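You operate a simulated robot arm through the tools that you are given. There is no shell and no other tool. Be economical: measure what you need, move in short steps, check, and stop when the job is done.

The job below is to be done with a simulated robot arm. You get a single attempt, and the scene is never put back.

TASK
Shut the tap and the rinser valve, let the trough out and lift out the brush.
Fine: tap shut before the plug pipe is pulled; plug pipe on the ledge; the brush comes out once the trough is dry and lies on the drain board; the other valves stay.
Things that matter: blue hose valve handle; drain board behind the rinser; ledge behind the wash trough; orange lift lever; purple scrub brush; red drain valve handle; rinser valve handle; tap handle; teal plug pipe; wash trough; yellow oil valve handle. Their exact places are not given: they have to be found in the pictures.

Only the result counts: the job must be done as asked and must still hold three seconds after the hand-in. Knocking over, shifting, dropping, spilling or breaking anything else fails it.

THE ROBOT
A 7-joint arm with a two-finger parallel gripper on a trunk, on a base that drives. Base frame: it is fixed to the floor where the robot stands at the start and does not move with it; the origin is under the middle of the robot, x ahead of it, y to its left, z up. Lengths are in mm, angles in rad, forces in N, time in s.
With the tool pointing down near the work surface it reaches from about 260 to 840 mm from the robot's upright axis, wherever it stands. Its first joint turns from -2.897 to 2.897 rad. Places, roughly: blue hose valve handle [400, -1600, 700]; drain board behind the rinser [700, -200, 800]; ledge behind the wash trough [800, 300, 800]; orange lift lever [600, -1300, 800]; red drain valve handle [300, -900, 500]; rinser valve handle [800, -300, 900]; tap handle [800, 0, 900]; wash trough [600, -100, 600]; yellow oil valve handle [600, -2400, 900]. Payload 3.43 kg.
The tool frame sits at the grasp point between the pads (the TCP): z along the fingers, y along the line on which they close. The tips reach 34 mm beyond it. Largest opening 128 mm; finger width 24, thickness 12; the body of the gripper, 48 by 130 mm, starts 96 mm behind the TCP.
Orientation is that of the tool frame in the base frame, as a unit quaternion [x, y, z, w]. With the fingers straight down and closing along the base's y, the tool's x points along the base's -x, its y along +y and its z along -z.

THE INTERFACE
- The arm moves only by the tool arm_command. Its argument "rows" is a list of rows, each an object (a shift or turn left out is 0, a gripper value left out holds the last) with "linear": the shift along the base's x, y, z in units of 50 mm (1.0 is 50 mm), a list of three; "rotation": the turn, a rotation vector about the base's x, y, z in units of 4 degrees (1.0 is 4 degrees), a list of three; "gripper": the opening, from 0 (shut) to 1 (fully open). In form: [{"linear": [tx, ty, tz], "rotation": [wx, wy, wz], "gripper": gripper}, ...]. A call has 1 to 20 rows; each row shifts and turns the commanded pose from where the row before left it. A call with a number of a shift or a turn outside -1 to 1 is refused whole. Rows are played at 5 a second. More than 50 mm and 0.15 rad between two rows, or a gripper value outside its range, and nothing of the call is played. A pose out of reach is approached as far as the arm can. The call stops where the force on the tool passes 40 N (or 10 N more than at its start, if that is more) or the arm is blocked; 0.2 s more then pass. Each finger travels about 153 mm/s and halts on what it meets, pressing with about 20 N; the grip force reading is that of the motor and also rises with nothing between the fingers. The clock runs only during rows and for 0.2 s after the last one: add rows that do not move to give the fingers time. The reply holds the time, the measured pose of the TCP, the force on the tool along the base axes, the opening and the grip force, in the units named above and with some noise, with the torque about the TCP (base axes, N m) and any sound that the robot's microphone picked up.
- Cameras (640 x 400 px; columns grow to the right, rows downward): "scene" is now at [181.3, -10, 1553.8]; the picture's right is [-0.13, -0.99, -0.00], its down [-0.76, 0.10, -0.65] and it looks along [0.64, -0.08, -0.76] (base axes); focal length 214 px, centre (320, 200). "wrist" rides on the gripper at [76, -11, -160] in the tool frame; the picture's right is [0.15, 0.99, 0.00], its down [-0.88, 0.13, -0.46] and it looks along [-0.45, 0.07, 0.89] (tool axes); focal length 234 px, centre (320, 200).
- camera(camera): a new picture of that camera. No time passes.
- base_move(legs): drives the robot by 1 to 6 legs, each [ahead, turn to the left] in mm and rad, along the robot's own axes; the way and the turn of a leg run together, so that a leg with both is an arc; at most 1500 mm and 3.142 rad a leg. The arm and the cameras ride along, it lands a little off, and it stops where it bumps. It gives what a move gives.
- aim_head(pan, tilt): turns the head with the scene camera to pan (to the left, within 2.304 rad either way) and tilt (down, from -0.506 to 1.204), counted from straight ahead of the robot. It gives what a move gives.
- pixel_to_xyz(camera, pixels): for up to 12 pixels [column, row] of the newest picture of that camera ("zoom" is the newest enlarged one), the place [x, y, z] in the base frame of the surface seen there, good to about 2 mm. No time passes.
- inspect(camera, box): a new picture of the part [left, top, right, bottom] of that camera's present view, enlarged. No time passes.
- finish_job(): hands the job in; it is judged then, once.

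Go step by step. Measure first, check grasps and placings, and put right what went wrong. The budget is 80 turns and 52 pictures, counting those below and the enlarged ones. Unless the task says otherwise, let go and move clear before handing in, and close with one line.

The tools are called after "Call:" as name(argument=value, ...) on one line, values as JSON. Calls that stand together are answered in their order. arm_command: Moves the arm, as the interface text tells. Its arguments: {"type":"object","properties":{"rows":{"type":"array","items":{"type":"object","properties":{"linear":{"type":"array","items":{"type":"number"}},"rotation":{"type":"array","items":{"type":"number"}},"gripper":{"type":"number"}}}}},"required":["rows"]} The other tools are called the same way: base_move (legs) drives the base; aim_head (pan, tilt) turns the head that bears the scene camera; camera (camera) takes a picture; pixel_to_xyz (camera, pixels) gives the place of the surface under pixels of a picture; inspect (camera, box) takes an enlarged picture of a part of a camera's view; finish_job () hands the job in.

At the start:

```text
time: 0.0
tool_pos: [557.6, -37.6, 1245.5]
tool_rot: [-0.005, 1.0, 0.0, 0.0]
ft_force: [0.8, 0.8, 0.3]
moment: [0.01, 0.01, 0.03]
gripper_width: 127.7
finger_force: 0.2
robot x, y, heading: [-1.3, 0.0, -0.003]
head pan, tilt: [-0.131, 0.869]
```

scene: 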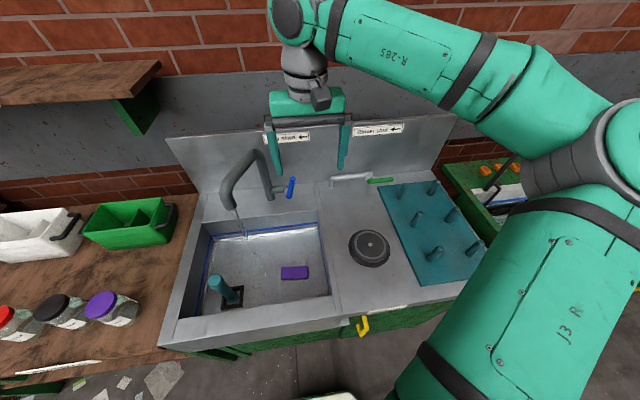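
wrist: 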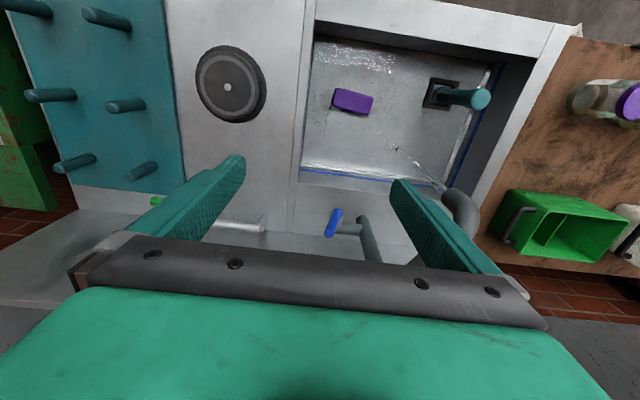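

The picture shows the tap handle (blue, about 290,187), the rinser valve (green, about 380,180), the plug pipe (222,287) and the brush (294,272). I'll enlarge the details and measure them.

Call:
inspect(camera="scene", box=[200, 110, 420, 248])

Call:
pixel_to_xyz(camera="scene", pixels=[[290, 187], [380, 180], [348, 178], [213, 282], [238, 300], [294, 272], [260, 272], [430, 230], [200, 208], [265, 190], [180, 330], [320, 195]])

Call:
inspect(camera="scene", box=[160, 220, 400, 370])

```text
2.90 times, centred on (310, 179) of scene
```

zoom: 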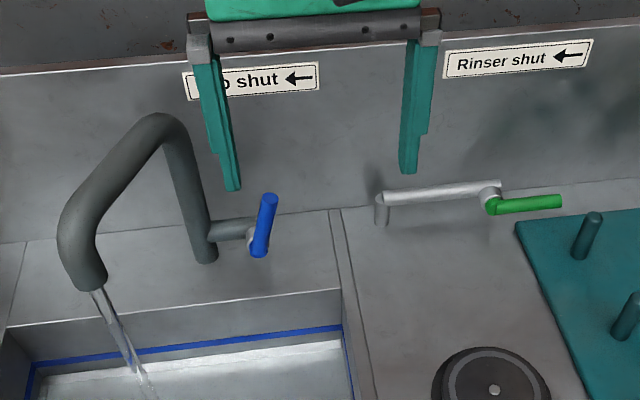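

```text
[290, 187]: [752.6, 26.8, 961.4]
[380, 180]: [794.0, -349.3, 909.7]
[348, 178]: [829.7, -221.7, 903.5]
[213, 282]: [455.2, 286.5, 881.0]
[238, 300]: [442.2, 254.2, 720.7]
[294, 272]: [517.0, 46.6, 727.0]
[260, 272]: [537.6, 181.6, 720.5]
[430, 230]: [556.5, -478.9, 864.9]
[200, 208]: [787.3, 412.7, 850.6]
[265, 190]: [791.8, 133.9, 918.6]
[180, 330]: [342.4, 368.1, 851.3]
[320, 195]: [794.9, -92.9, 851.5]
```

```text
2.67 times, centred on (280, 295) of scene
```

zoom: 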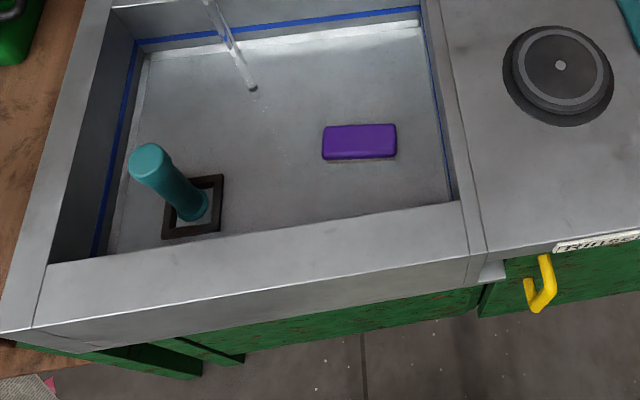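

The tap and rinser signs carry arrows pointing left. I'll enlarge each handle and measure along it to find the pivots and axes.

Call:
inspect(camera="scene", box=[250, 160, 410, 260])

Call:
pixel_to_xyz(camera="zoom", pixels=[[168, 75], [160, 110], [150, 142], [100, 118], [468, 84], [500, 84], [570, 80], [320, 75], [460, 65], [470, 290], [470, 355], [400, 345]])

Call:
inspect(camera="wrist", box=[130, 180, 450, 380])

```text
4.00 times, centred on (330, 210) of scene
```

zoom: 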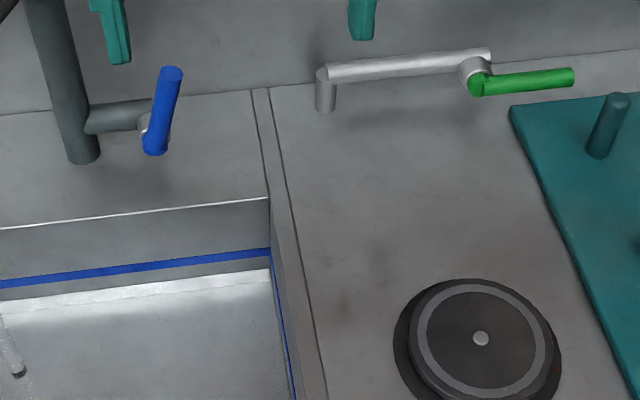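

```text
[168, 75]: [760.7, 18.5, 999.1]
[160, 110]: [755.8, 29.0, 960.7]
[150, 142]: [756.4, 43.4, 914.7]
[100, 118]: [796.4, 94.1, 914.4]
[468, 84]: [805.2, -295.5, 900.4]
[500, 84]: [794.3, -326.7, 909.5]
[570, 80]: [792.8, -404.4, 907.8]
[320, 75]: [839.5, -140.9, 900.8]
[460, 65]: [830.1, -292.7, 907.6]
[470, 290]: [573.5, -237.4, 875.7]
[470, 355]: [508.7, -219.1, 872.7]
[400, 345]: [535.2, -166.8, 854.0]
```

```text
2.00 times, centred on (290, 280) of wrist
```

zoom: 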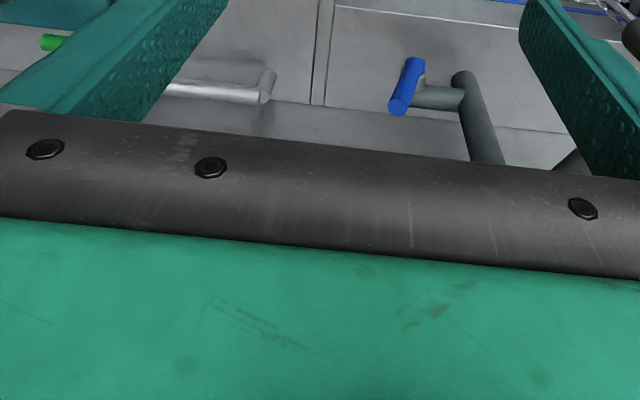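

Both handles turn about axes along x: the tap pivot is near (757,44,913) with its handle up, and the rinser pivot is near (794,-310,908) with its handle to the right. I'll measure the gooseneck, the pegs and the wall before planning the pushes.

Call:
pixel_to_xyz(camera="scene", pixels=[[257, 152], [240, 165], [226, 192], [231, 206], [402, 187], [434, 183], [450, 212], [418, 215], [437, 250], [310, 150], [236, 222], [392, 200]])

Call:
arm_command(rows=[{"linear": [0, -0.2, -0.6], "rotation": [0, -1, 0], "gripper": 0}, {"linear": [0, -0.2, -0.6], "rotation": [0, -1, 0]}, {"linear": [0, -0.2, -0.6], "rotation": [0, -1, 0]}, {"linear": [0, -0.2, -0.6], "rotation": [0, -1, 0]}, {"linear": [0, -0.2, -0.6], "rotation": [0, -1, 0]}, {"linear": [0, 0, 0], "rotation": [0, -1, 0]}, {"linear": [0, 0, 0], "rotation": [0, -1, 0]}, {"linear": [0, 0, 0], "rotation": [0, -1, 0]}, {"linear": [0, 0, 0], "rotation": [0, -1, 0]}, {"linear": [0, 0, 0], "rotation": [0, -1, 0]}, {"linear": [0, 0, 0], "rotation": [0, -1, 0]}, {"linear": [0, 0, 0]}])

Call:
camera(camera="wrist")

```text
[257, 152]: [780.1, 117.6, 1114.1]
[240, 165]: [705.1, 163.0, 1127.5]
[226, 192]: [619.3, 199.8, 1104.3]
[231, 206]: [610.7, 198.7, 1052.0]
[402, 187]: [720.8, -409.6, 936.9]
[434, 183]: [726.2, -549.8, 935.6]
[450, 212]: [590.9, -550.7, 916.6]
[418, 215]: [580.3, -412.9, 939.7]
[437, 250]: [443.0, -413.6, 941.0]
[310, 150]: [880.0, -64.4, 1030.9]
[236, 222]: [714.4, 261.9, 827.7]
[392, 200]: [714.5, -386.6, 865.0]
```

```text
time: 2.6
tool_pos: [556.1, -87.2, 1095.7]
tool_rot: [-0.005, 0.927, -0.002, 0.374]
ft_force: [-0.9, 0.2, -0.3]
moment: [0.02, 0.0, -0.02]
gripper_width: 0.1
finger_force: 20.3
robot x, y, heading: [-1.7, 0.5, -0.001]
head pan, tilt: [-0.131, 0.869]
```

```text
45 pictures are left
```

wrist: 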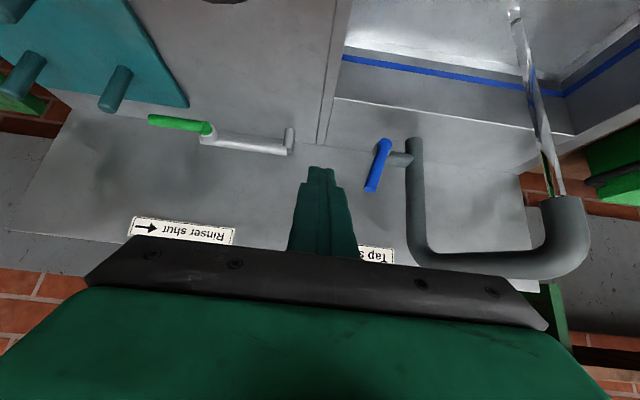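

The tool is tilted 44° and clear, and the gooseneck runs toward the front left at z of about 1110. I'll yaw the tool 32° so the hand stays to the right of the gooseneck, then bring the tip to the right of the tap handle.

Call:
arm_command(rows=[{"linear": [0.4, 0.08, -0.25], "rotation": [0, 0, 1]}, {"linear": [0.4, 0.08, -0.25], "rotation": [0, 0, 1]}, {"linear": [0.4, 0.08, -0.25], "rotation": [0, 0, 1]}, {"linear": [0.4, 0.08, -0.25], "rotation": [0, 0, 1]}, {"linear": [0.4, 0.08, -0.25], "rotation": [0, 0, 1]}, {"linear": [0.4, 0.08, -0.25], "rotation": [0, 0, 1]}, {"linear": [0.4, 0.08, -0.25], "rotation": [0, 0, 1]}, {"linear": [0.4, 0.08, -0.25], "rotation": [0, 0, 1]}, {"linear": [0.28, 0, -0.06]}, {"linear": [0.28, 0, -0.06]}, {}])

Call:
camera(camera="scene")

Call:
camera(camera="wrist")

```text
time: 5.0
tool_pos: [745.4, -54.1, 989.7]
tool_rot: [-0.26, 0.89, 0.101, 0.361]
ft_force: [0.2, -0.3, -0.2]
moment: [0.01, -0.04, 0.03]
gripper_width: 0.0
finger_force: 20.2
robot x, y, heading: [-1.0, -0.3, -0.002]
head pan, tilt: [-0.131, 0.869]
```

```text
44 pictures are left
```

scene: 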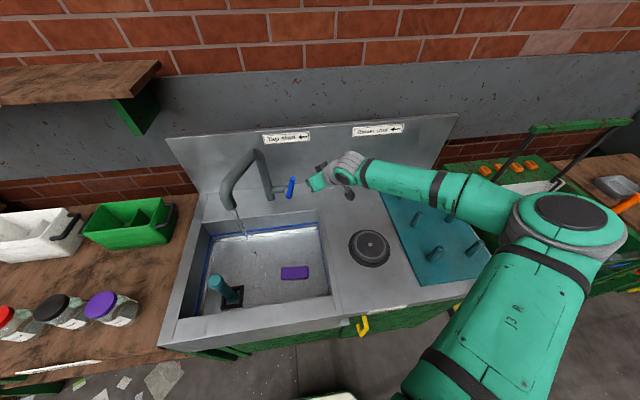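

```text
43 pictures are left
```

wrist: 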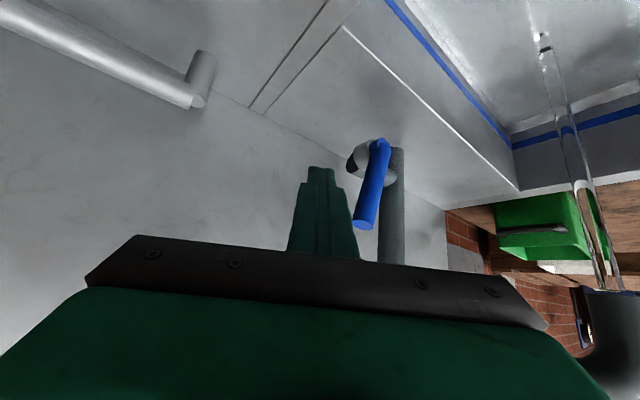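

The tip is near (765,-41,965), clear and to the right of the tap handle. I'll push left along the arc, first to about 30°.

Call:
arm_command(rows=[{"linear": [0, 0.5, -0.05]}, {"linear": [0, 0.5, -0.05]}, {"linear": [0, 0.3, 0.1]}, {"linear": [0, 0.3, 0.06]}, {"linear": [0, 0.3, 0.0]}, {}])

Call:
inspect(camera="scene", box=[200, 130, 400, 255])

```text
time: 5.9
tool_pos: [745.8, 5.6, 987.1]
tool_rot: [-0.253, 0.894, 0.092, 0.358]
ft_force: [0.1, -7.4, 1.4]
moment: [-0.1, -0.01, -0.16]
gripper_width: 0.0
finger_force: 20.4
robot x, y, heading: [-4.2, 2.0, -0.003]
head pan, tilt: [-0.131, 0.869]
stopped in row 4: the force on the tool passed its limit at 49 N (the readings are from after the stop); the commanded pose is now the measured one
```

```text
3.20 times, centred on (300, 192) of scene
```

zoom: 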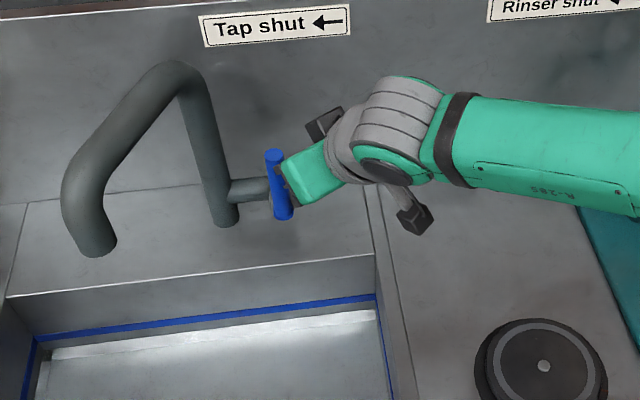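

The stream is gone and the handle now stands about upright. The push stopped at 49 N, which may be the end stop, so I'll measure the handle.

Call:
pixel_to_xyz(camera="zoom", pixels=[[273, 157], [278, 185], [284, 212], [100, 255]])

Call:
arm_command(rows=[{"linear": [0, 0.2, 0]}, {"linear": [0, 0.2, 0]}, {}])

Call:
inspect(camera="scene", box=[200, 130, 400, 255])

```text
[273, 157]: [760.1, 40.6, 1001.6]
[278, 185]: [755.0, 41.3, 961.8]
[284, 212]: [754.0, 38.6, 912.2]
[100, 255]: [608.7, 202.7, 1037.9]
```

```text
time: 6.4
tool_pos: [747.4, 4.9, 987.1]
tool_rot: [-0.249, 0.897, 0.087, 0.356]
ft_force: [2.3, -4.3, -0.3]
moment: [-0.08, -0.04, -0.14]
gripper_width: 0.2
finger_force: 20.1
robot x, y, heading: [1.7, -2.9, -0.001]
head pan, tilt: [-0.131, 0.869]
stopped in row 2: the force on the tool passed its limit at 48 N (the readings are from after the stop); the commanded pose is now the measured one
```

```text
3.20 times, centred on (300, 192) of scene
```

zoom: 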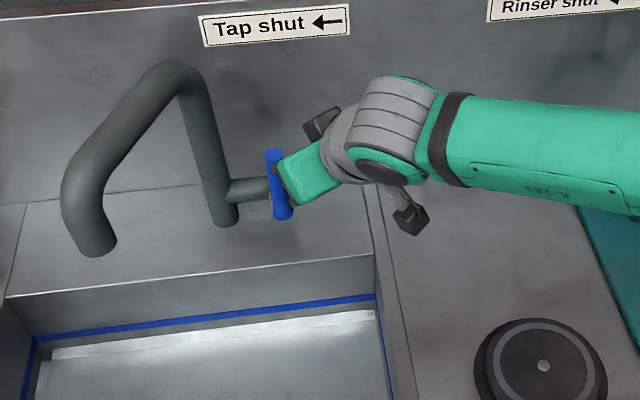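

The tap is at its end stop with the water off. Next I'll withdraw, swing the yaw to about -28° and bring the tip in front of and below the rinser handle.

Call:
arm_command(rows=[{"linear": [0, -0.8, 0.2]}, {"linear": [-0.3, -0.6, 0.4], "rotation": [0, 0, -1]}, {"linear": [-0.2, -0.4, 0.1], "rotation": [0, 0, -1]}, {"linear": [0, -0.4, 0], "rotation": [0, 0, -1]}, {"linear": [0, -0.4, 0], "rotation": [0, 0, -1]}, {"linear": [0, -0.4, 0], "rotation": [0, 0, -1]}, {"linear": [0, -0.4, 0], "rotation": [0, 0, -1]}, {"linear": [0, -0.4, 0], "rotation": [0, 0, -1]}, {"linear": [0, -0.4, 0], "rotation": [0, 0, -1]}, {"linear": [0, -0.4, 0], "rotation": [0, 0, -1]}, {"linear": [0, -0.4, 0], "rotation": [0, 0, -1]}, {"linear": [0, -0.4, 0], "rotation": [0, 0, -1]}, {"linear": [0, -0.4, 0], "rotation": [0, 0, -1]}, {"linear": [0, -0.4, 0], "rotation": [0, 0, -1]}, {"linear": [0, -0.4, -0.3], "rotation": [0, 0, -1]}, {"linear": [0, -0.4, -0.5], "rotation": [0, 0, -1]}, {"linear": [0, -0.1, -0.4]}, {}])

Call:
camera(camera="scene")

Call:
camera(camera="wrist")

```text
time: 10.2
tool_pos: [723.3, -349.7, 962.9]
tool_rot: [0.232, 0.901, -0.103, 0.352]
ft_force: [-0.5, -0.2, 0.2]
moment: [0.0, 0.0, 0.02]
gripper_width: 0.1
finger_force: 19.4
robot x, y, heading: [-0.7, 2.2, -0.003]
head pan, tilt: [-0.131, 0.869]
```

```text
40 pictures are left
```

scene: 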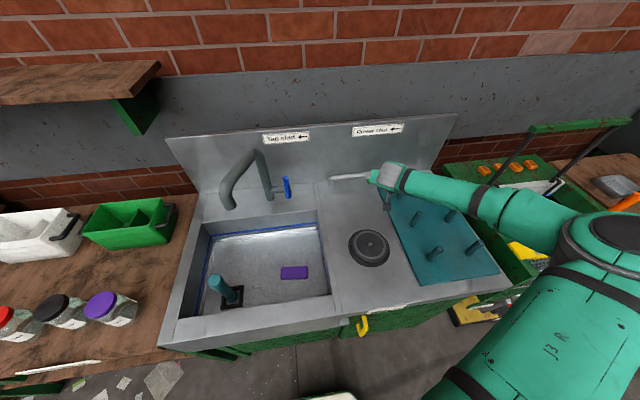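

```text
39 pictures are left
```

wrist: 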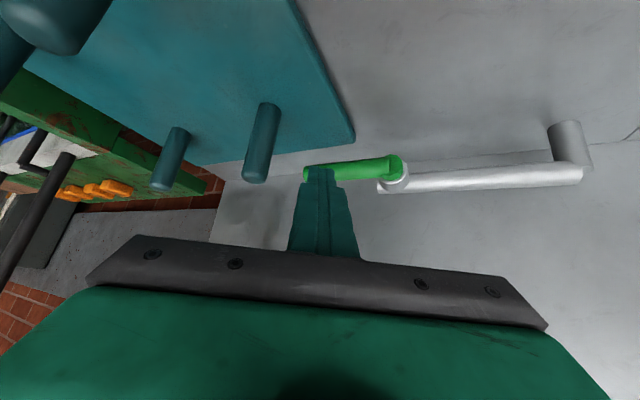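

The tip is at about (744,-361,938), just in front of the green handle. I'll go down, then forward beneath it.

Call:
arm_command(rows=[{"linear": [0, 0, -0.6]}, {"linear": [0, 0, -0.62]}, {}, {"linear": [0.4, 0, 0]}, {"linear": [0.4, 0, 0]}, {"linear": [0.4, 0, 0]}, {}])

Call:
camera(camera="wrist")

```text
time: 11.6
tool_pos: [774.0, -346.9, 898.0]
tool_rot: [0.234, 0.902, -0.104, 0.347]
ft_force: [-21.3, 8.2, 15.6]
moment: [0.19, 0.2, 0.0]
gripper_width: 0.0
finger_force: 19.7
robot x, y, heading: [-1.2, -3.2, -0.002]
head pan, tilt: [-0.131, 0.869]
stopped in row 7: the force on the tool passed its limit at 116 N (the readings are from after the stop); the commanded pose is now the measured one
```

```text
38 pictures are left
```

wrist: 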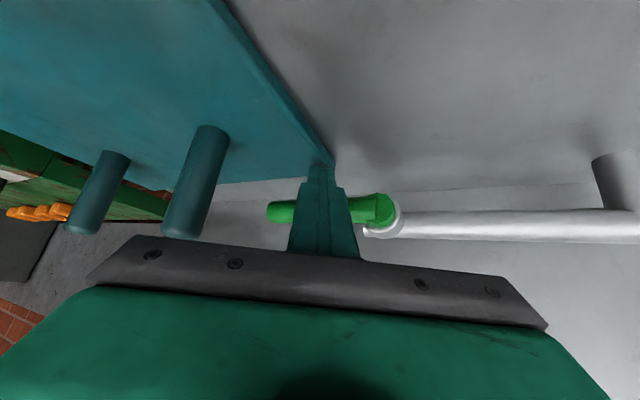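

Something stopped the tool hard, with force on it toward -x, +y and +z. I'll check what the tip is touching, possibly the corner of the peg board near (330,165).

Call:
inspect(camera="wrist", box=[240, 130, 420, 242])

Call:
pixel_to_xyz(camera="wrist", pixels=[[320, 150], [320, 164], [300, 160], [335, 168], [260, 178], [350, 165], [290, 212], [375, 210], [320, 170], [340, 150]])

```text
3.56 times, centred on (330, 186) of wrist
```

zoom: 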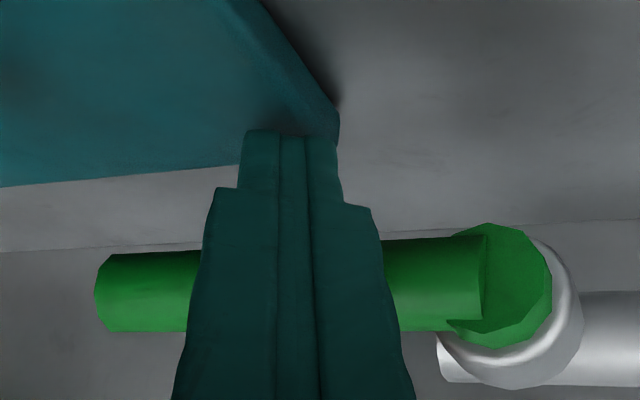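

```text
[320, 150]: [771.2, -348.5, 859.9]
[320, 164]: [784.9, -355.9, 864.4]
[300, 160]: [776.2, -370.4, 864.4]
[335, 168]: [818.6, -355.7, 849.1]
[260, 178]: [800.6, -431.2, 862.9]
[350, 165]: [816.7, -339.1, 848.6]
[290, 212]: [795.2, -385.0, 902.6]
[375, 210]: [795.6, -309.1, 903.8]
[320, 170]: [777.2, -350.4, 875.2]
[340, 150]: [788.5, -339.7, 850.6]
```

The tip at about (795,-358,873) is over the peg board's back corner (board top z of about 864), and the shaft is close to the handle. I'll back out along the tool axis and see whether the board moved.

Call:
arm_command(rows=[{"linear": [-0.35, 0.1, 0.2]}, {"linear": [-0.5, 0.15, 0.5]}, {"linear": [-0.5, 0.2, 0.6]}, {"linear": [-0.5, 0.5, 0.6]}, {"linear": [-0.5, 0.5, 0.6]}, {}])

Call:
inspect(camera="scene", box=[320, 150, 480, 250])

Call:
pixel_to_xyz(camera="zoom", pixels=[[300, 155], [233, 151], [310, 200], [345, 300], [327, 158], [200, 190]])

Call:
camera(camera="wrist")

```text
time: 13.0
tool_pos: [656.1, -275.7, 1018.8]
tool_rot: [0.234, 0.902, -0.104, 0.346]
ft_force: [0.5, 0.8, -0.6]
moment: [-0.01, -0.02, 0.01]
gripper_width: 0.1
finger_force: 19.8
robot x, y, heading: [1.5, 1.2, -0.007]
head pan, tilt: [-0.131, 0.869]
```

```text
4.00 times, centred on (400, 200) of scene
```

zoom: 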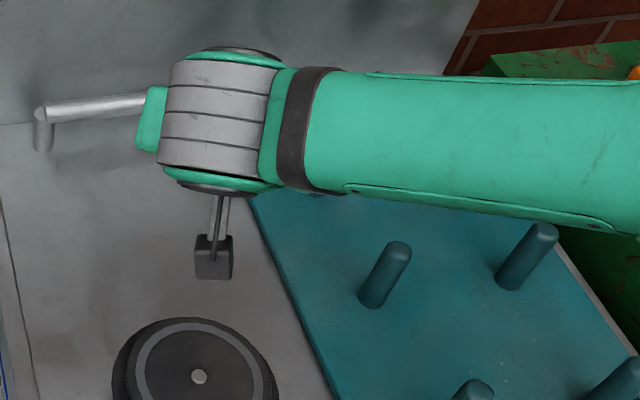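

```text
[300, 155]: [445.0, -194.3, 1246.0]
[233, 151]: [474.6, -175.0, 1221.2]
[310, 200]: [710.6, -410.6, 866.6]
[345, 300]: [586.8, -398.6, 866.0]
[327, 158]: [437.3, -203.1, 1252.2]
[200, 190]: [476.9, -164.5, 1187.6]
```

```text
35 pictures are left
```

wrist: 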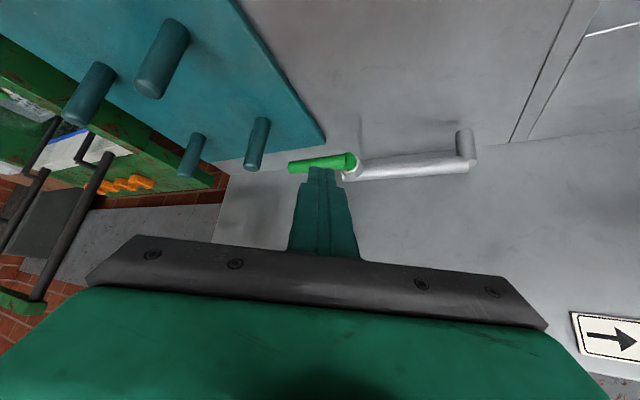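

The tool is clear, and I need the exact board corner (wrist 325,138) and the handle geometry. There is bare counter near the pivot end, so I can lift the handle from there.

Call:
inspect(camera="wrist", box=[240, 100, 400, 200])

Call:
pixel_to_xyz(camera="zoom", pixels=[[335, 155], [310, 160], [250, 20], [360, 180], [200, 255], [300, 240], [300, 228], [440, 230], [440, 256], [475, 270], [300, 256], [200, 200]])

```text
4.00 times, centred on (320, 150) of wrist
```

zoom: 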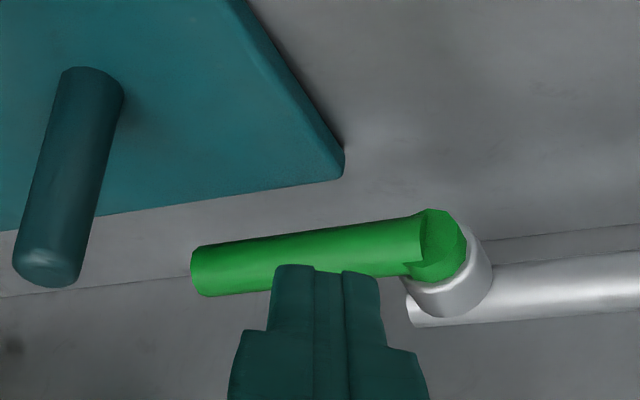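

```text
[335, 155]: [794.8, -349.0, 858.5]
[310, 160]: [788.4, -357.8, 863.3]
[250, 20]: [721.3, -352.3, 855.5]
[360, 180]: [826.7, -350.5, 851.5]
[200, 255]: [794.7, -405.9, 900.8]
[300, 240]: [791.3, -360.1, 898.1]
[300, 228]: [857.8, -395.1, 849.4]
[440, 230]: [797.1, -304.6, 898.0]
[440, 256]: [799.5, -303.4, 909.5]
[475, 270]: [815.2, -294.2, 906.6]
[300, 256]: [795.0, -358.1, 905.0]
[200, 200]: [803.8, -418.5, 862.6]
```

The board's edge runs along y≈-350, so y>-348 is free. I'll flatten the tool by 16° and slide it under the handle at y≈-334 near the pivot.

Call:
arm_command(rows=[{"linear": [0.3, -0.1, -0.3], "rotation": [-0.469, -0.883, 0]}, {"linear": [0.3, -0.1, -0.3], "rotation": [-0.469, -0.883, 0]}, {"linear": [0.3, -0.2, -0.4], "rotation": [-0.469, -0.883, 0]}, {"linear": [0.3, -0.2, -0.4], "rotation": [-0.469, -0.883, 0]}, {"linear": [0, -0.2, -0.5]}, {"linear": [0, -0.1, -0.55]}, {}])

Call:
camera(camera="wrist")

```text
time: 14.6
tool_pos: [716.8, -315.5, 924.3]
tool_rot: [0.221, 0.844, -0.133, 0.47]
ft_force: [-0.2, 0.3, 0.7]
moment: [0.0, 0.01, 0.0]
gripper_width: 0.0
finger_force: 20.1
out of reach, approached as far as the arm can: row 6
robot x, y, heading: [-2.8, -1.2, 0.0]
head pan, tilt: [-0.131, 0.869]
```

```text
33 pictures are left
```

wrist: 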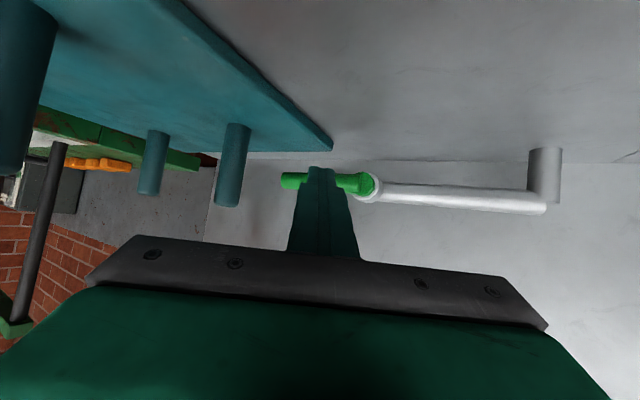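

The flatter pose isn't reachable at this height. I'll return to the 44° tilt, which worked, and approach at y=-323.

Call:
arm_command(rows=[{"rotation": [0.469, 0.883, 0]}, {"rotation": [0.469, 0.883, 0]}, {"rotation": [0.469, 0.883, 0]}, {"rotation": [0.469, 0.883, 0]}, {}])

```text
time: 15.8
tool_pos: [717.0, -314.2, 925.2]
tool_rot: [0.234, 0.902, -0.104, 0.346]
ft_force: [-0.1, -0.2, 0.5]
moment: [0.0, -0.01, 0.05]
gripper_width: 0.0
finger_force: 20.0
robot x, y, heading: [4.5, -0.7, -0.001]
head pan, tilt: [-0.131, 0.869]
```

Call:
arm_command(rows=[{"linear": [0, -0.1, -0.52]}, {"linear": [0.5, -0.03, 0]}, {"linear": [0.5, 0, 0]}, {}])

Call:
camera(camera="wrist")

```text
time: 16.8
tool_pos: [767.1, -318.2, 897.8]
tool_rot: [0.234, 0.902, -0.104, 0.347]
ft_force: [0.4, -0.2, -0.5]
moment: [-0.03, 0.03, -0.02]
gripper_width: 0.0
finger_force: 20.0
robot x, y, heading: [3.7, -3.5, -0.003]
head pan, tilt: [-0.131, 0.869]
```

```text
32 pictures are left
```

wrist: 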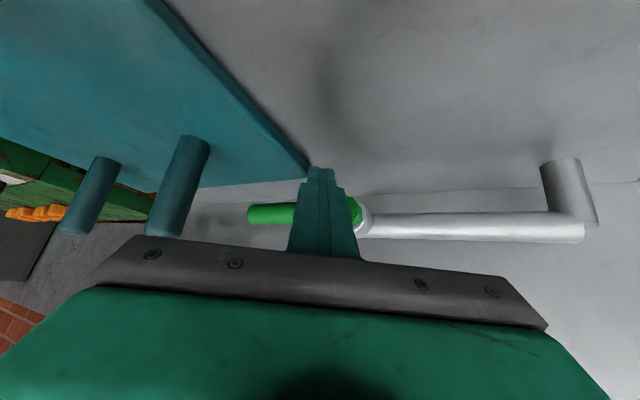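

There is no contact and the tip is under the handle near its pivot. I'll lift.

Call:
arm_command(rows=[{"linear": [0.06, 0, 0.12]}, {"linear": [0, 0, 0.14]}, {"linear": [0, 0, 0.14]}, {"linear": [0, 0, 0.14]}, {}])

Call:
camera(camera="wrist")

```text
time: 17.9
tool_pos: [765.6, -320.9, 921.6]
tool_rot: [0.234, 0.904, -0.104, 0.343]
ft_force: [-0.4, -1.7, 0.4]
moment: [-0.02, 0.05, -0.05]
gripper_width: 0.0
finger_force: 19.7
robot x, y, heading: [-0.8, -0.6, -0.003]
head pan, tilt: [-0.131, 0.869]
stopped in row 5: the force on the tool passed its limit at 40 N (the readings are from after the stop); the commanded pose is now the measured one
```

```text
31 pictures are left
```

wrist: 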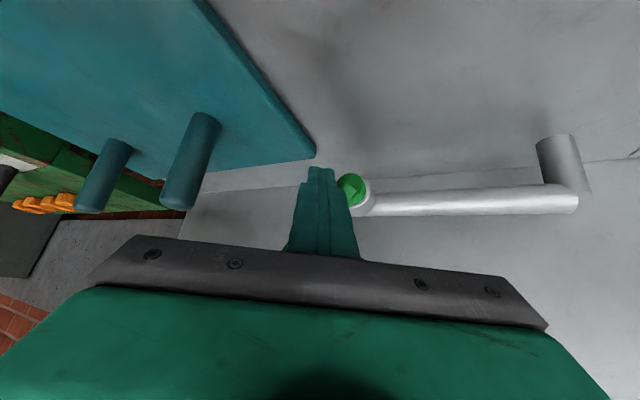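

The handle has moved, because the green part left of the finger is gone. I'll back off slightly and look at its angle.

Call:
arm_command(rows=[{"linear": [-0.5, -0.2, 0]}, {"linear": [-0.6, -0.2, 0.2]}, {"linear": [-0.6, 0, 0.4]}, {}])

Call:
inspect(camera="wrist", box=[240, 80, 480, 230])

Call:
inspect(camera="scene", box=[310, 140, 470, 240])

```text
time: 18.9
tool_pos: [680.2, -343.1, 951.4]
tool_rot: [0.235, 0.904, -0.104, 0.343]
ft_force: [-0.5, 0.4, -0.8]
moment: [0.01, -0.02, 0.01]
gripper_width: 0.3
finger_force: 19.4
robot x, y, heading: [0.5, -1.8, -0.006]
head pan, tilt: [-0.131, 0.869]
```

```text
2.67 times, centred on (360, 155) of wrist
```

zoom: 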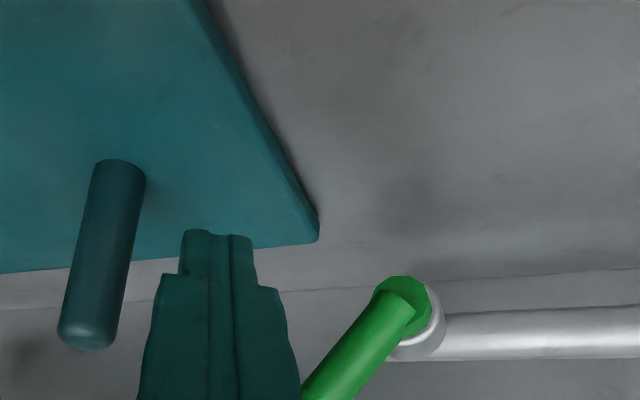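

```text
4.00 times, centred on (390, 190) of scene
```

zoom: 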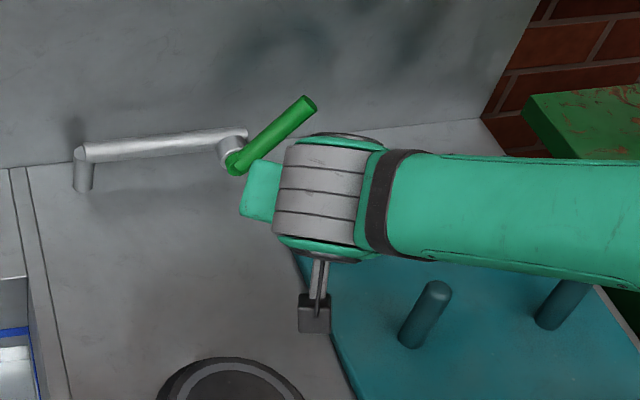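

The handle stands at about 50°. I'll now push it left from the right side at a larger radius.

Call:
arm_command(rows=[{"linear": [0, -0.5, 0.1]}, {"linear": [0.6, 0, 0]}, {"linear": [0.6, 0, 0]}, {"linear": [0.65, 0, 0]}, {"linear": [0, 0.4, 0.2]}, {"linear": [0, 0.3, 0.25]}, {"linear": [0, 0.3, 0.2]}, {}])

Call:
inspect(camera="scene", box=[310, 140, 470, 240])

```text
time: 20.7
tool_pos: [773.2, -317.9, 988.9]
tool_rot: [0.234, 0.903, -0.105, 0.344]
ft_force: [0.4, -2.6, -1.1]
moment: [-0.03, 0.0, -0.08]
gripper_width: 0.0
finger_force: 20.0
robot x, y, heading: [-2.0, -3.6, -0.003]
head pan, tilt: [-0.131, 0.869]
```

```text
4.00 times, centred on (390, 190) of scene
```

zoom: 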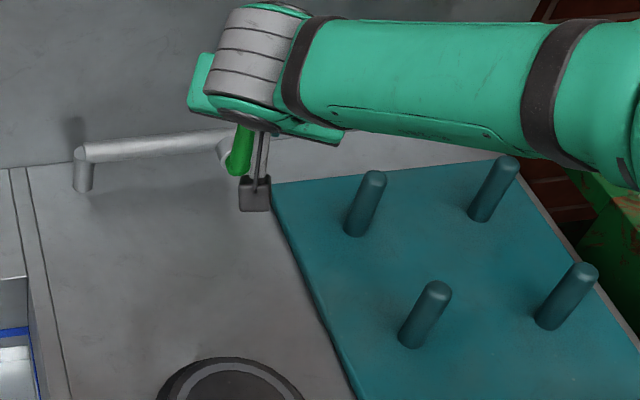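

Call:
arm_command(rows=[{"linear": [0, 0.2, 0]}, {"linear": [0, 0.2, 0]}, {"linear": [0, 0.2, 0]}, {"linear": [0, 0.2, 0]}, {}])

Call:
inspect(camera="scene", box=[310, 140, 470, 240])

```text
time: 21.2
tool_pos: [770.1, -314.6, 989.6]
tool_rot: [0.239, 0.901, -0.112, 0.344]
ft_force: [-2.4, -4.4, 0.9]
moment: [-0.07, 0.06, -0.13]
gripper_width: 0.0
finger_force: 19.9
robot x, y, heading: [-4.3, 0.9, -0.002]
head pan, tilt: [-0.131, 0.869]
stopped in row 2: the force on the tool passed its limit at 46 N (the readings are from after the stop); the commanded pose is now the measured one
```

```text
4.00 times, centred on (390, 190) of scene
```

zoom: 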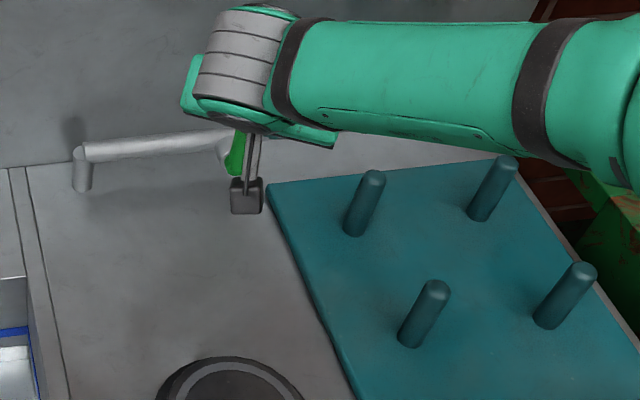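

The rinser handle hit its end stop upright at 46 N. I'll withdraw, bring the tool back to straight down and check both handles.

Call:
arm_command(rows=[{"linear": [-0.2, -0.4, 0.1]}, {"linear": [-0.8, -0.2, 0.4]}, {"linear": [-0.9, 0.2, 0.6], "rotation": [0.469, 0.883, 0]}, {"linear": [-0.9, 0.3, 0.6], "rotation": [0.469, 0.883, 0]}, {"linear": [-0.9, 0.4, 0.6], "rotation": [0.469, 0.883, 0]}, {"linear": [-0.9, 0.6, 0.6], "rotation": [0.469, 0.883, 0]}, {"linear": [-0.8, 0.7, 0.6], "rotation": [0.469, 0.883, 0]}, {"linear": [-0.5, 0.7, 0.6], "rotation": [0.469, 0.883, 0]}, {"linear": [0, 0.7, 0], "rotation": [0.469, 0.883, 0]}, {"linear": [0, 0.7, 0], "rotation": [0.469, 0.883, 0]}, {"linear": [0, 0.7, 0], "rotation": [0.469, 0.883, 0]}, {"linear": [0, 0.7, 0], "rotation": [0.469, 0.883, 0]}, {"linear": [0, 0.7, 0], "rotation": [0.469, 0.883, 0]}, {"rotation": [0, 0, 1], "gripper": 1}, {"rotation": [0, 0, 1]}, {"rotation": [0, 0, 1]}, {"rotation": [0, 0, 1]}, {"rotation": [0, 0, 1]}, {"rotation": [0, 0, 1]}, {"rotation": [0, 0, 1]}])

Call:
camera(camera="scene")

Call:
camera(camera="wrist")

```text
refused: row 3 steps farther than a row can; nothing moved
```

```text
26 pictures are left
```

scene: 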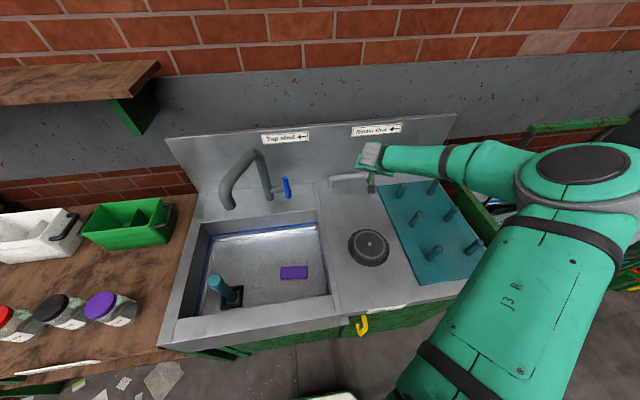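

```text
25 pictures are left
```

wrist: 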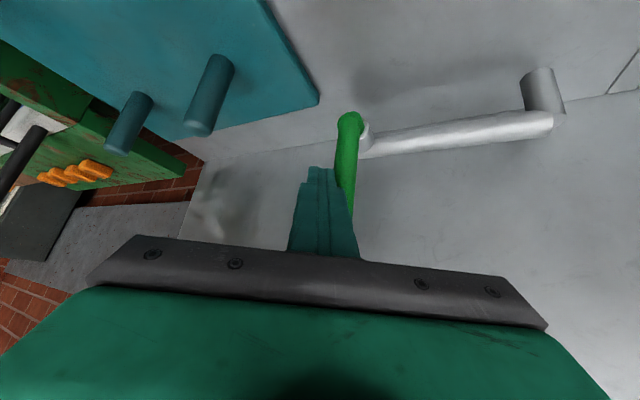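

The call was refused because the steps were too long. I'll send the same path again with shorter rows.

Call:
arm_command(rows=[{"linear": [-0.2, -0.4, 0.1]}, {"linear": [-0.8, -0.2, 0.3]}, {"linear": [-0.8, 0.2, 0.4], "rotation": [0.469, 0.883, 0]}, {"linear": [-0.8, 0.3, 0.4], "rotation": [0.469, 0.883, 0]}, {"linear": [-0.7, 0.4, 0.5], "rotation": [0.469, 0.883, 0]}, {"linear": [-0.6, 0.5, 0.5], "rotation": [0.469, 0.883, 0]}, {"linear": [-0.5, 0.6, 0.5], "rotation": [0.469, 0.883, 0]}, {"linear": [-0.5, 0.7, 0.4], "rotation": [0.469, 0.883, 0]}, {"linear": [-0.4, 0.8, 0.2], "rotation": [0.469, 0.883, 0]}, {"linear": [-0.4, 0.8, 0], "rotation": [0.469, 0.883, 0]}, {"linear": [-0.4, 0.8, 0], "rotation": [0.469, 0.883, 0]}, {"linear": [0, 0.8, 0], "rotation": [0.469, 0.883, 0]}, {"linear": [0, 0.8, 0], "rotation": [0.469, 0.883, 0]}, {"linear": [0, 0.8, 0], "rotation": [0, 0, 1], "gripper": 1}, {"linear": [0, 0.8, 0], "rotation": [0, 0, 1]}, {"rotation": [0, 0, 1]}, {"rotation": [0, 0, 1]}, {"rotation": [0, 0, 1]}, {"rotation": [0, 0, 1]}, {"rotation": [0, 0, 1]}])

Call:
camera(camera="scene")

Call:
pixel_to_xyz(camera="scene", pixels=[[216, 280], [222, 283], [212, 276], [220, 279], [237, 297], [283, 272], [305, 272], [294, 267], [294, 278], [294, 272], [284, 180], [370, 185]])

```text
time: 25.4
tool_pos: [465.8, 69.8, 1156.4]
tool_rot: [0.003, 0.999, -0.029, -0.015]
ft_force: [0.6, -0.5, -0.2]
moment: [-0.02, 0.01, -0.01]
gripper_width: 127.9
finger_force: 0.1
robot x, y, heading: [-1.1, 1.6, -0.004]
head pan, tilt: [-0.131, 0.869]
```

```text
24 pictures are left
```

scene: 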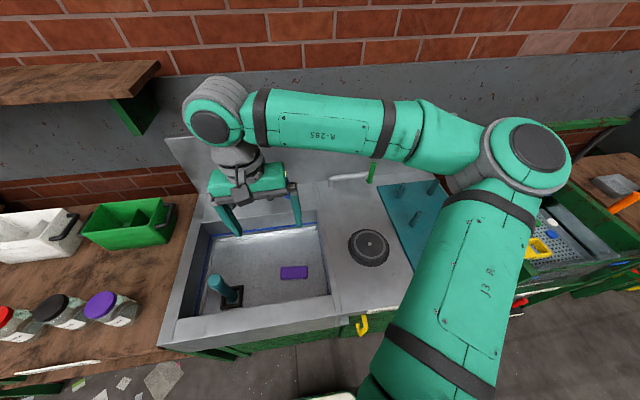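

```text
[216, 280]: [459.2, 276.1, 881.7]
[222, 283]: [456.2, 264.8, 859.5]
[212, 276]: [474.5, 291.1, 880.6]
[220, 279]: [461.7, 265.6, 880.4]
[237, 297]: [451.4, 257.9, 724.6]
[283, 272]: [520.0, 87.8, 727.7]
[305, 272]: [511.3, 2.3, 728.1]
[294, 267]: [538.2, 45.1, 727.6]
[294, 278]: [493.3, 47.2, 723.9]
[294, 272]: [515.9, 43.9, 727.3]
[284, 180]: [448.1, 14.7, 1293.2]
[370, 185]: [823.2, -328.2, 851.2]
```

Both handles are upright and the water is off. The pipe top is near (465,278,881), so I'll correct the small tilt and move above it.

Call:
arm_command(rows=[{"linear": [0, 0.85, -0.4], "rotation": [0.83, -0.43, 0.08]}, {"linear": [0, 0.85, -0.4]}, {"linear": [0, 0.85, -0.4]}, {"linear": [0, 0.85, -0.4]}, {"linear": [0, 0.76, -0.4]}, {"linear": [0, 0, -0.8]}, {"linear": [0, 0, -0.6]}, {}])

Call:
camera(camera="wrist")

```text
time: 27.2
tool_pos: [462.7, 283.2, 982.7]
tool_rot: [0.001, 1.0, 0.001, 0.0]
ft_force: [0.8, 0.2, -0.2]
moment: [0.0, 0.01, 0.06]
gripper_width: 128.0
finger_force: 0.0
robot x, y, heading: [-0.2, 1.1, -0.003]
head pan, tilt: [-0.131, 0.869]
```

```text
23 pictures are left
```

wrist: 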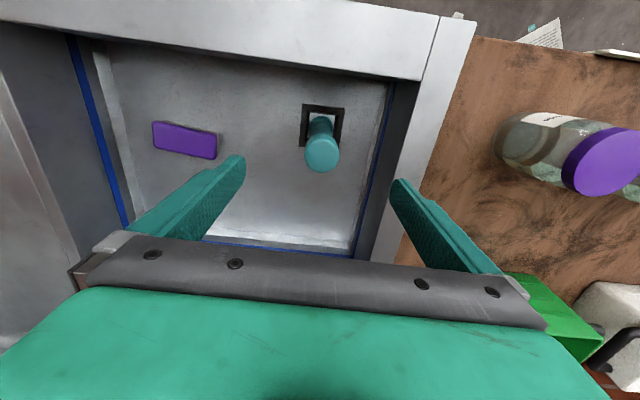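

Call:
pixel_to_xyz(camera="wrist", pixels=[[321, 155], [307, 155], [335, 155], [321, 142], [321, 167], [321, 125], [309, 135], [333, 135], [185, 140], [250, 90], [160, 125], [210, 150]])

```text
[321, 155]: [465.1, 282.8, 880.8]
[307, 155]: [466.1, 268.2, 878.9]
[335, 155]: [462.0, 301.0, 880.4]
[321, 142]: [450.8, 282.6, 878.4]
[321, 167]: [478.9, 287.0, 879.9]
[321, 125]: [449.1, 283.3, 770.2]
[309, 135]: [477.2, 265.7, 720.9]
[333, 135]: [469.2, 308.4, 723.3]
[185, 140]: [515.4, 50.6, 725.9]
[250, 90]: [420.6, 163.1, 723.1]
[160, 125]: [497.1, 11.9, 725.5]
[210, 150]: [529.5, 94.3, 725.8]
```

The pipe centre is (465,284) with a radius of about 17, and the tool is aligned. I'll descend and grip.

Call:
arm_command(rows=[{"linear": [0.04, 0.02, -0.9], "gripper": 0.6}, {"linear": [0, 0, -0.9]}, {"linear": [0, 0, -0.75]}, {"gripper": 0}, {}, {}])

```text
time: 28.6
tool_pos: [467.7, 282.9, 853.0]
tool_rot: [0.0, 1.0, -0.001, 0.0]
ft_force: [-0.1, -0.4, -0.7]
moment: [0.01, 0.01, -0.02]
gripper_width: 41.7
finger_force: 19.8
robot x, y, heading: [-3.0, -1.6, -0.002]
head pan, tilt: [-0.131, 0.869]
```

The pipe is gripped at 41.7 mm, so I'll pull it straight up.

Call:
arm_command(rows=[{"linear": [0, 0, 0.2]}, {"linear": [0, 0, 0.3]}, {"linear": [0, 0, 0.5]}, {"linear": [0, 0, 0.8]}, {"linear": [0, 0, 0.8]}, {"linear": [0, 0, 0.8]}, {"linear": [0, 0, 0.8]}, {"linear": [0, 0, 0.8]}, {}])

Call:
camera(camera="scene")

```text
time: 30.6
tool_pos: [469.3, 280.9, 1105.0]
tool_rot: [0.001, 1.0, 0.001, 0.0]
ft_force: [0.6, -0.5, -2.2]
moment: [0.01, -0.02, 0.02]
gripper_width: 41.6
finger_force: 20.0
robot x, y, heading: [-2.6, 0.4, -0.007]
head pan, tilt: [-0.131, 0.869]
```

```text
22 pictures are left
```

scene: 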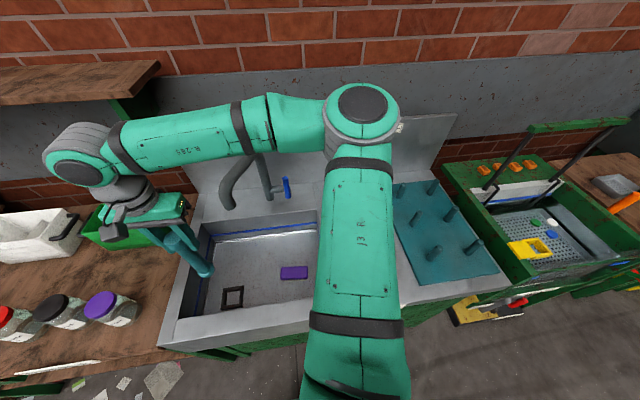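

The pipe is out and its weight reads about 2 N. I'll look at its lower end and measure the ledge.

Call:
inspect(camera="scene", box=[140, 180, 300, 280])

Call:
pixel_to_xyz(camera="scene", pixels=[[208, 272], [206, 265], [200, 262], [210, 205], [205, 215], [222, 214], [215, 190], [250, 270], [225, 235], [190, 200], [232, 185], [232, 296]])

```text
4.00 times, centred on (220, 230) of scene
```

zoom: 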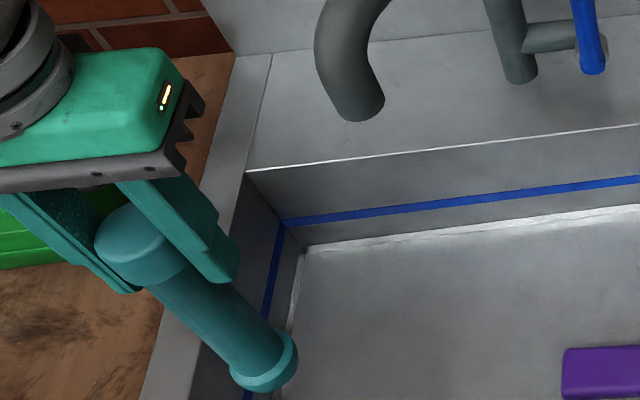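

```text
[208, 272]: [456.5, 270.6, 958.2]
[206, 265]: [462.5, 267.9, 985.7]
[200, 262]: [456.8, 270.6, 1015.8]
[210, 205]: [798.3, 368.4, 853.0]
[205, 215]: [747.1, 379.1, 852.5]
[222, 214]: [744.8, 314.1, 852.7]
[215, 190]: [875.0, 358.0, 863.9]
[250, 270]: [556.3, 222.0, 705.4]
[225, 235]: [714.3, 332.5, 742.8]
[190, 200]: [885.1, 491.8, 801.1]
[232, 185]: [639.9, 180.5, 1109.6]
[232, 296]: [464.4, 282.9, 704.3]
```

The pipe has a flat flange about 155 mm below the tool centre and the ledge is at z=852. I'll carry it to (780,308), clear of the gooseneck, then lower it.

Call:
arm_command(rows=[{"linear": [0.3, 0.3, 0.3]}, {"linear": [0.7, 0.2, 0.1]}, {"linear": [0.85, 0, 0]}, {"linear": [0.85, 0, 0]}, {"linear": [0.85, 0, 0]}, {"linear": [0.85, 0, 0]}, {"linear": [0.85, 0, 0]}, {"linear": [0.85, 0, 0]}, {}, {}])

Call:
camera(camera="scene")

```text
time: 32.8
tool_pos: [772.2, 302.0, 1124.5]
tool_rot: [0.001, 1.0, 0.001, 0.001]
ft_force: [0.7, 0.8, -2.2]
moment: [0.01, 0.0, 0.03]
gripper_width: 41.6
finger_force: 20.0
robot x, y, heading: [-2.2, -3.5, -0.003]
head pan, tilt: [-0.131, 0.869]
```

```text
20 pictures are left
```

scene: 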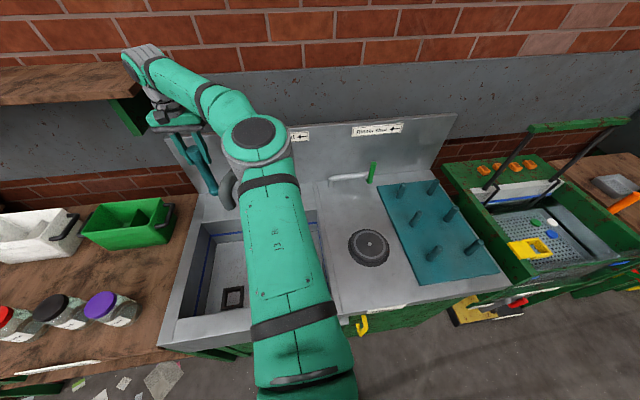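

No contact so far. I'll lower quickly at first, then in small steps until it touches.

Call:
arm_command(rows=[{"linear": [0, 0, -0.7]}, {"linear": [0, 0, -0.7]}, {"linear": [0, 0, -0.5]}, {"linear": [0, 0, -0.2]}, {}])

Call:
inspect(camera="scene", box=[140, 120, 300, 220])

Call:
pixel_to_xyz(camera="zoom", pixels=[[312, 320], [305, 300], [300, 340], [290, 360]])

```text
time: 34.0
tool_pos: [772.9, 303.9, 1022.5]
tool_rot: [0.0, 1.0, 0.001, 0.001]
ft_force: [-1.5, 0.9, 15.9]
moment: [-0.15, 0.33, -0.08]
gripper_width: 41.5
finger_force: 19.8
robot x, y, heading: [-3.0, -1.5, -0.002]
head pan, tilt: [-0.131, 0.869]
```

```text
4.00 times, centred on (220, 170) of scene
```

zoom: 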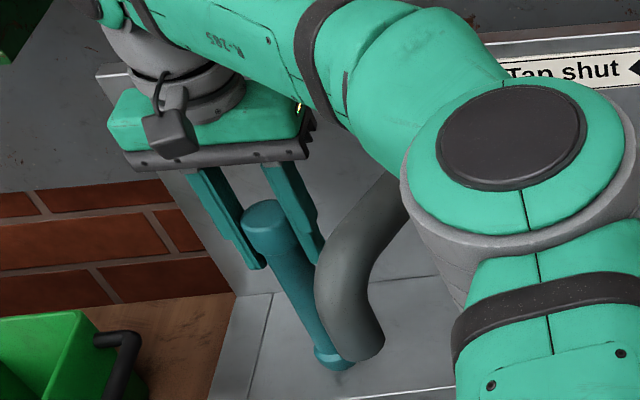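

```text
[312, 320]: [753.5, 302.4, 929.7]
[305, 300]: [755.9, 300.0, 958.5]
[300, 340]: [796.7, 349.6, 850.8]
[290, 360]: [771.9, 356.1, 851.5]
```

The pipe rests on the ledge with 16 N of contact at z=1022. I'll ease the pressure, open and lift straight up.

Call:
arm_command(rows=[{"linear": [0, 0, 0.05]}, {}, {"gripper": 0.45}, {"gripper": 0.6}, {}, {"linear": [0, 0, 0.5]}, {"linear": [0, 0, 0.8]}, {"linear": [0, 0, 0.8]}, {"linear": [0, 0, 0.8]}, {"linear": [-0.5, 0, 0.5]}, {"linear": [-0.9, 0, 0]}, {"linear": [-0.9, 0, 0]}, {"linear": [-0.9, -0.2, 0]}, {"linear": [-0.9, -0.2, 0]}, {}])

Call:
camera(camera="scene")

Call:
camera(camera="wrist")

```text
time: 37.2
tool_pos: [569.1, 288.4, 1191.7]
tool_rot: [0.002, 1.0, 0.001, 0.0]
ft_force: [-0.4, -1.0, -0.3]
moment: [-0.01, 0.0, 0.01]
gripper_width: 77.2
finger_force: 0.1
robot x, y, heading: [0.4, -1.9, -0.005]
head pan, tilt: [-0.131, 0.869]
```

```text
18 pictures are left
```

scene: 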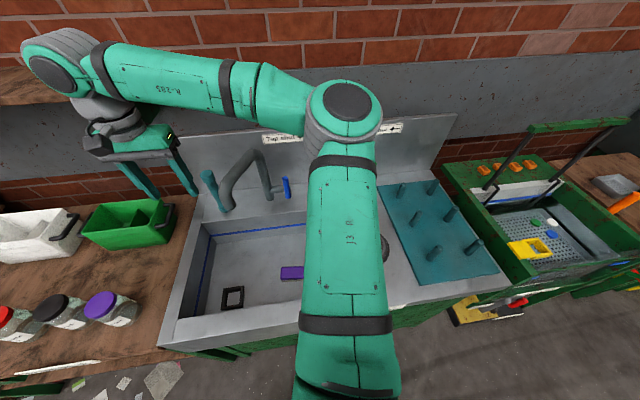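

```text
17 pictures are left
```

wrist: 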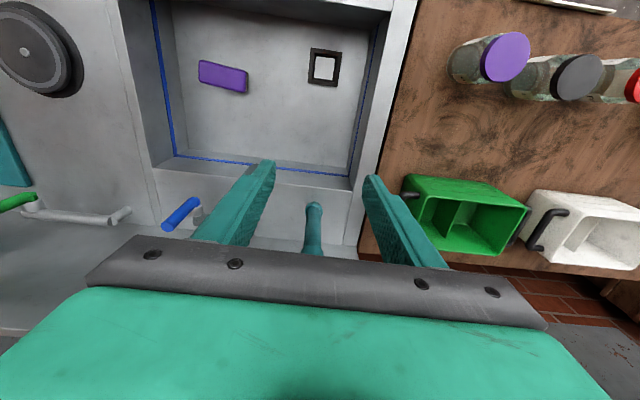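

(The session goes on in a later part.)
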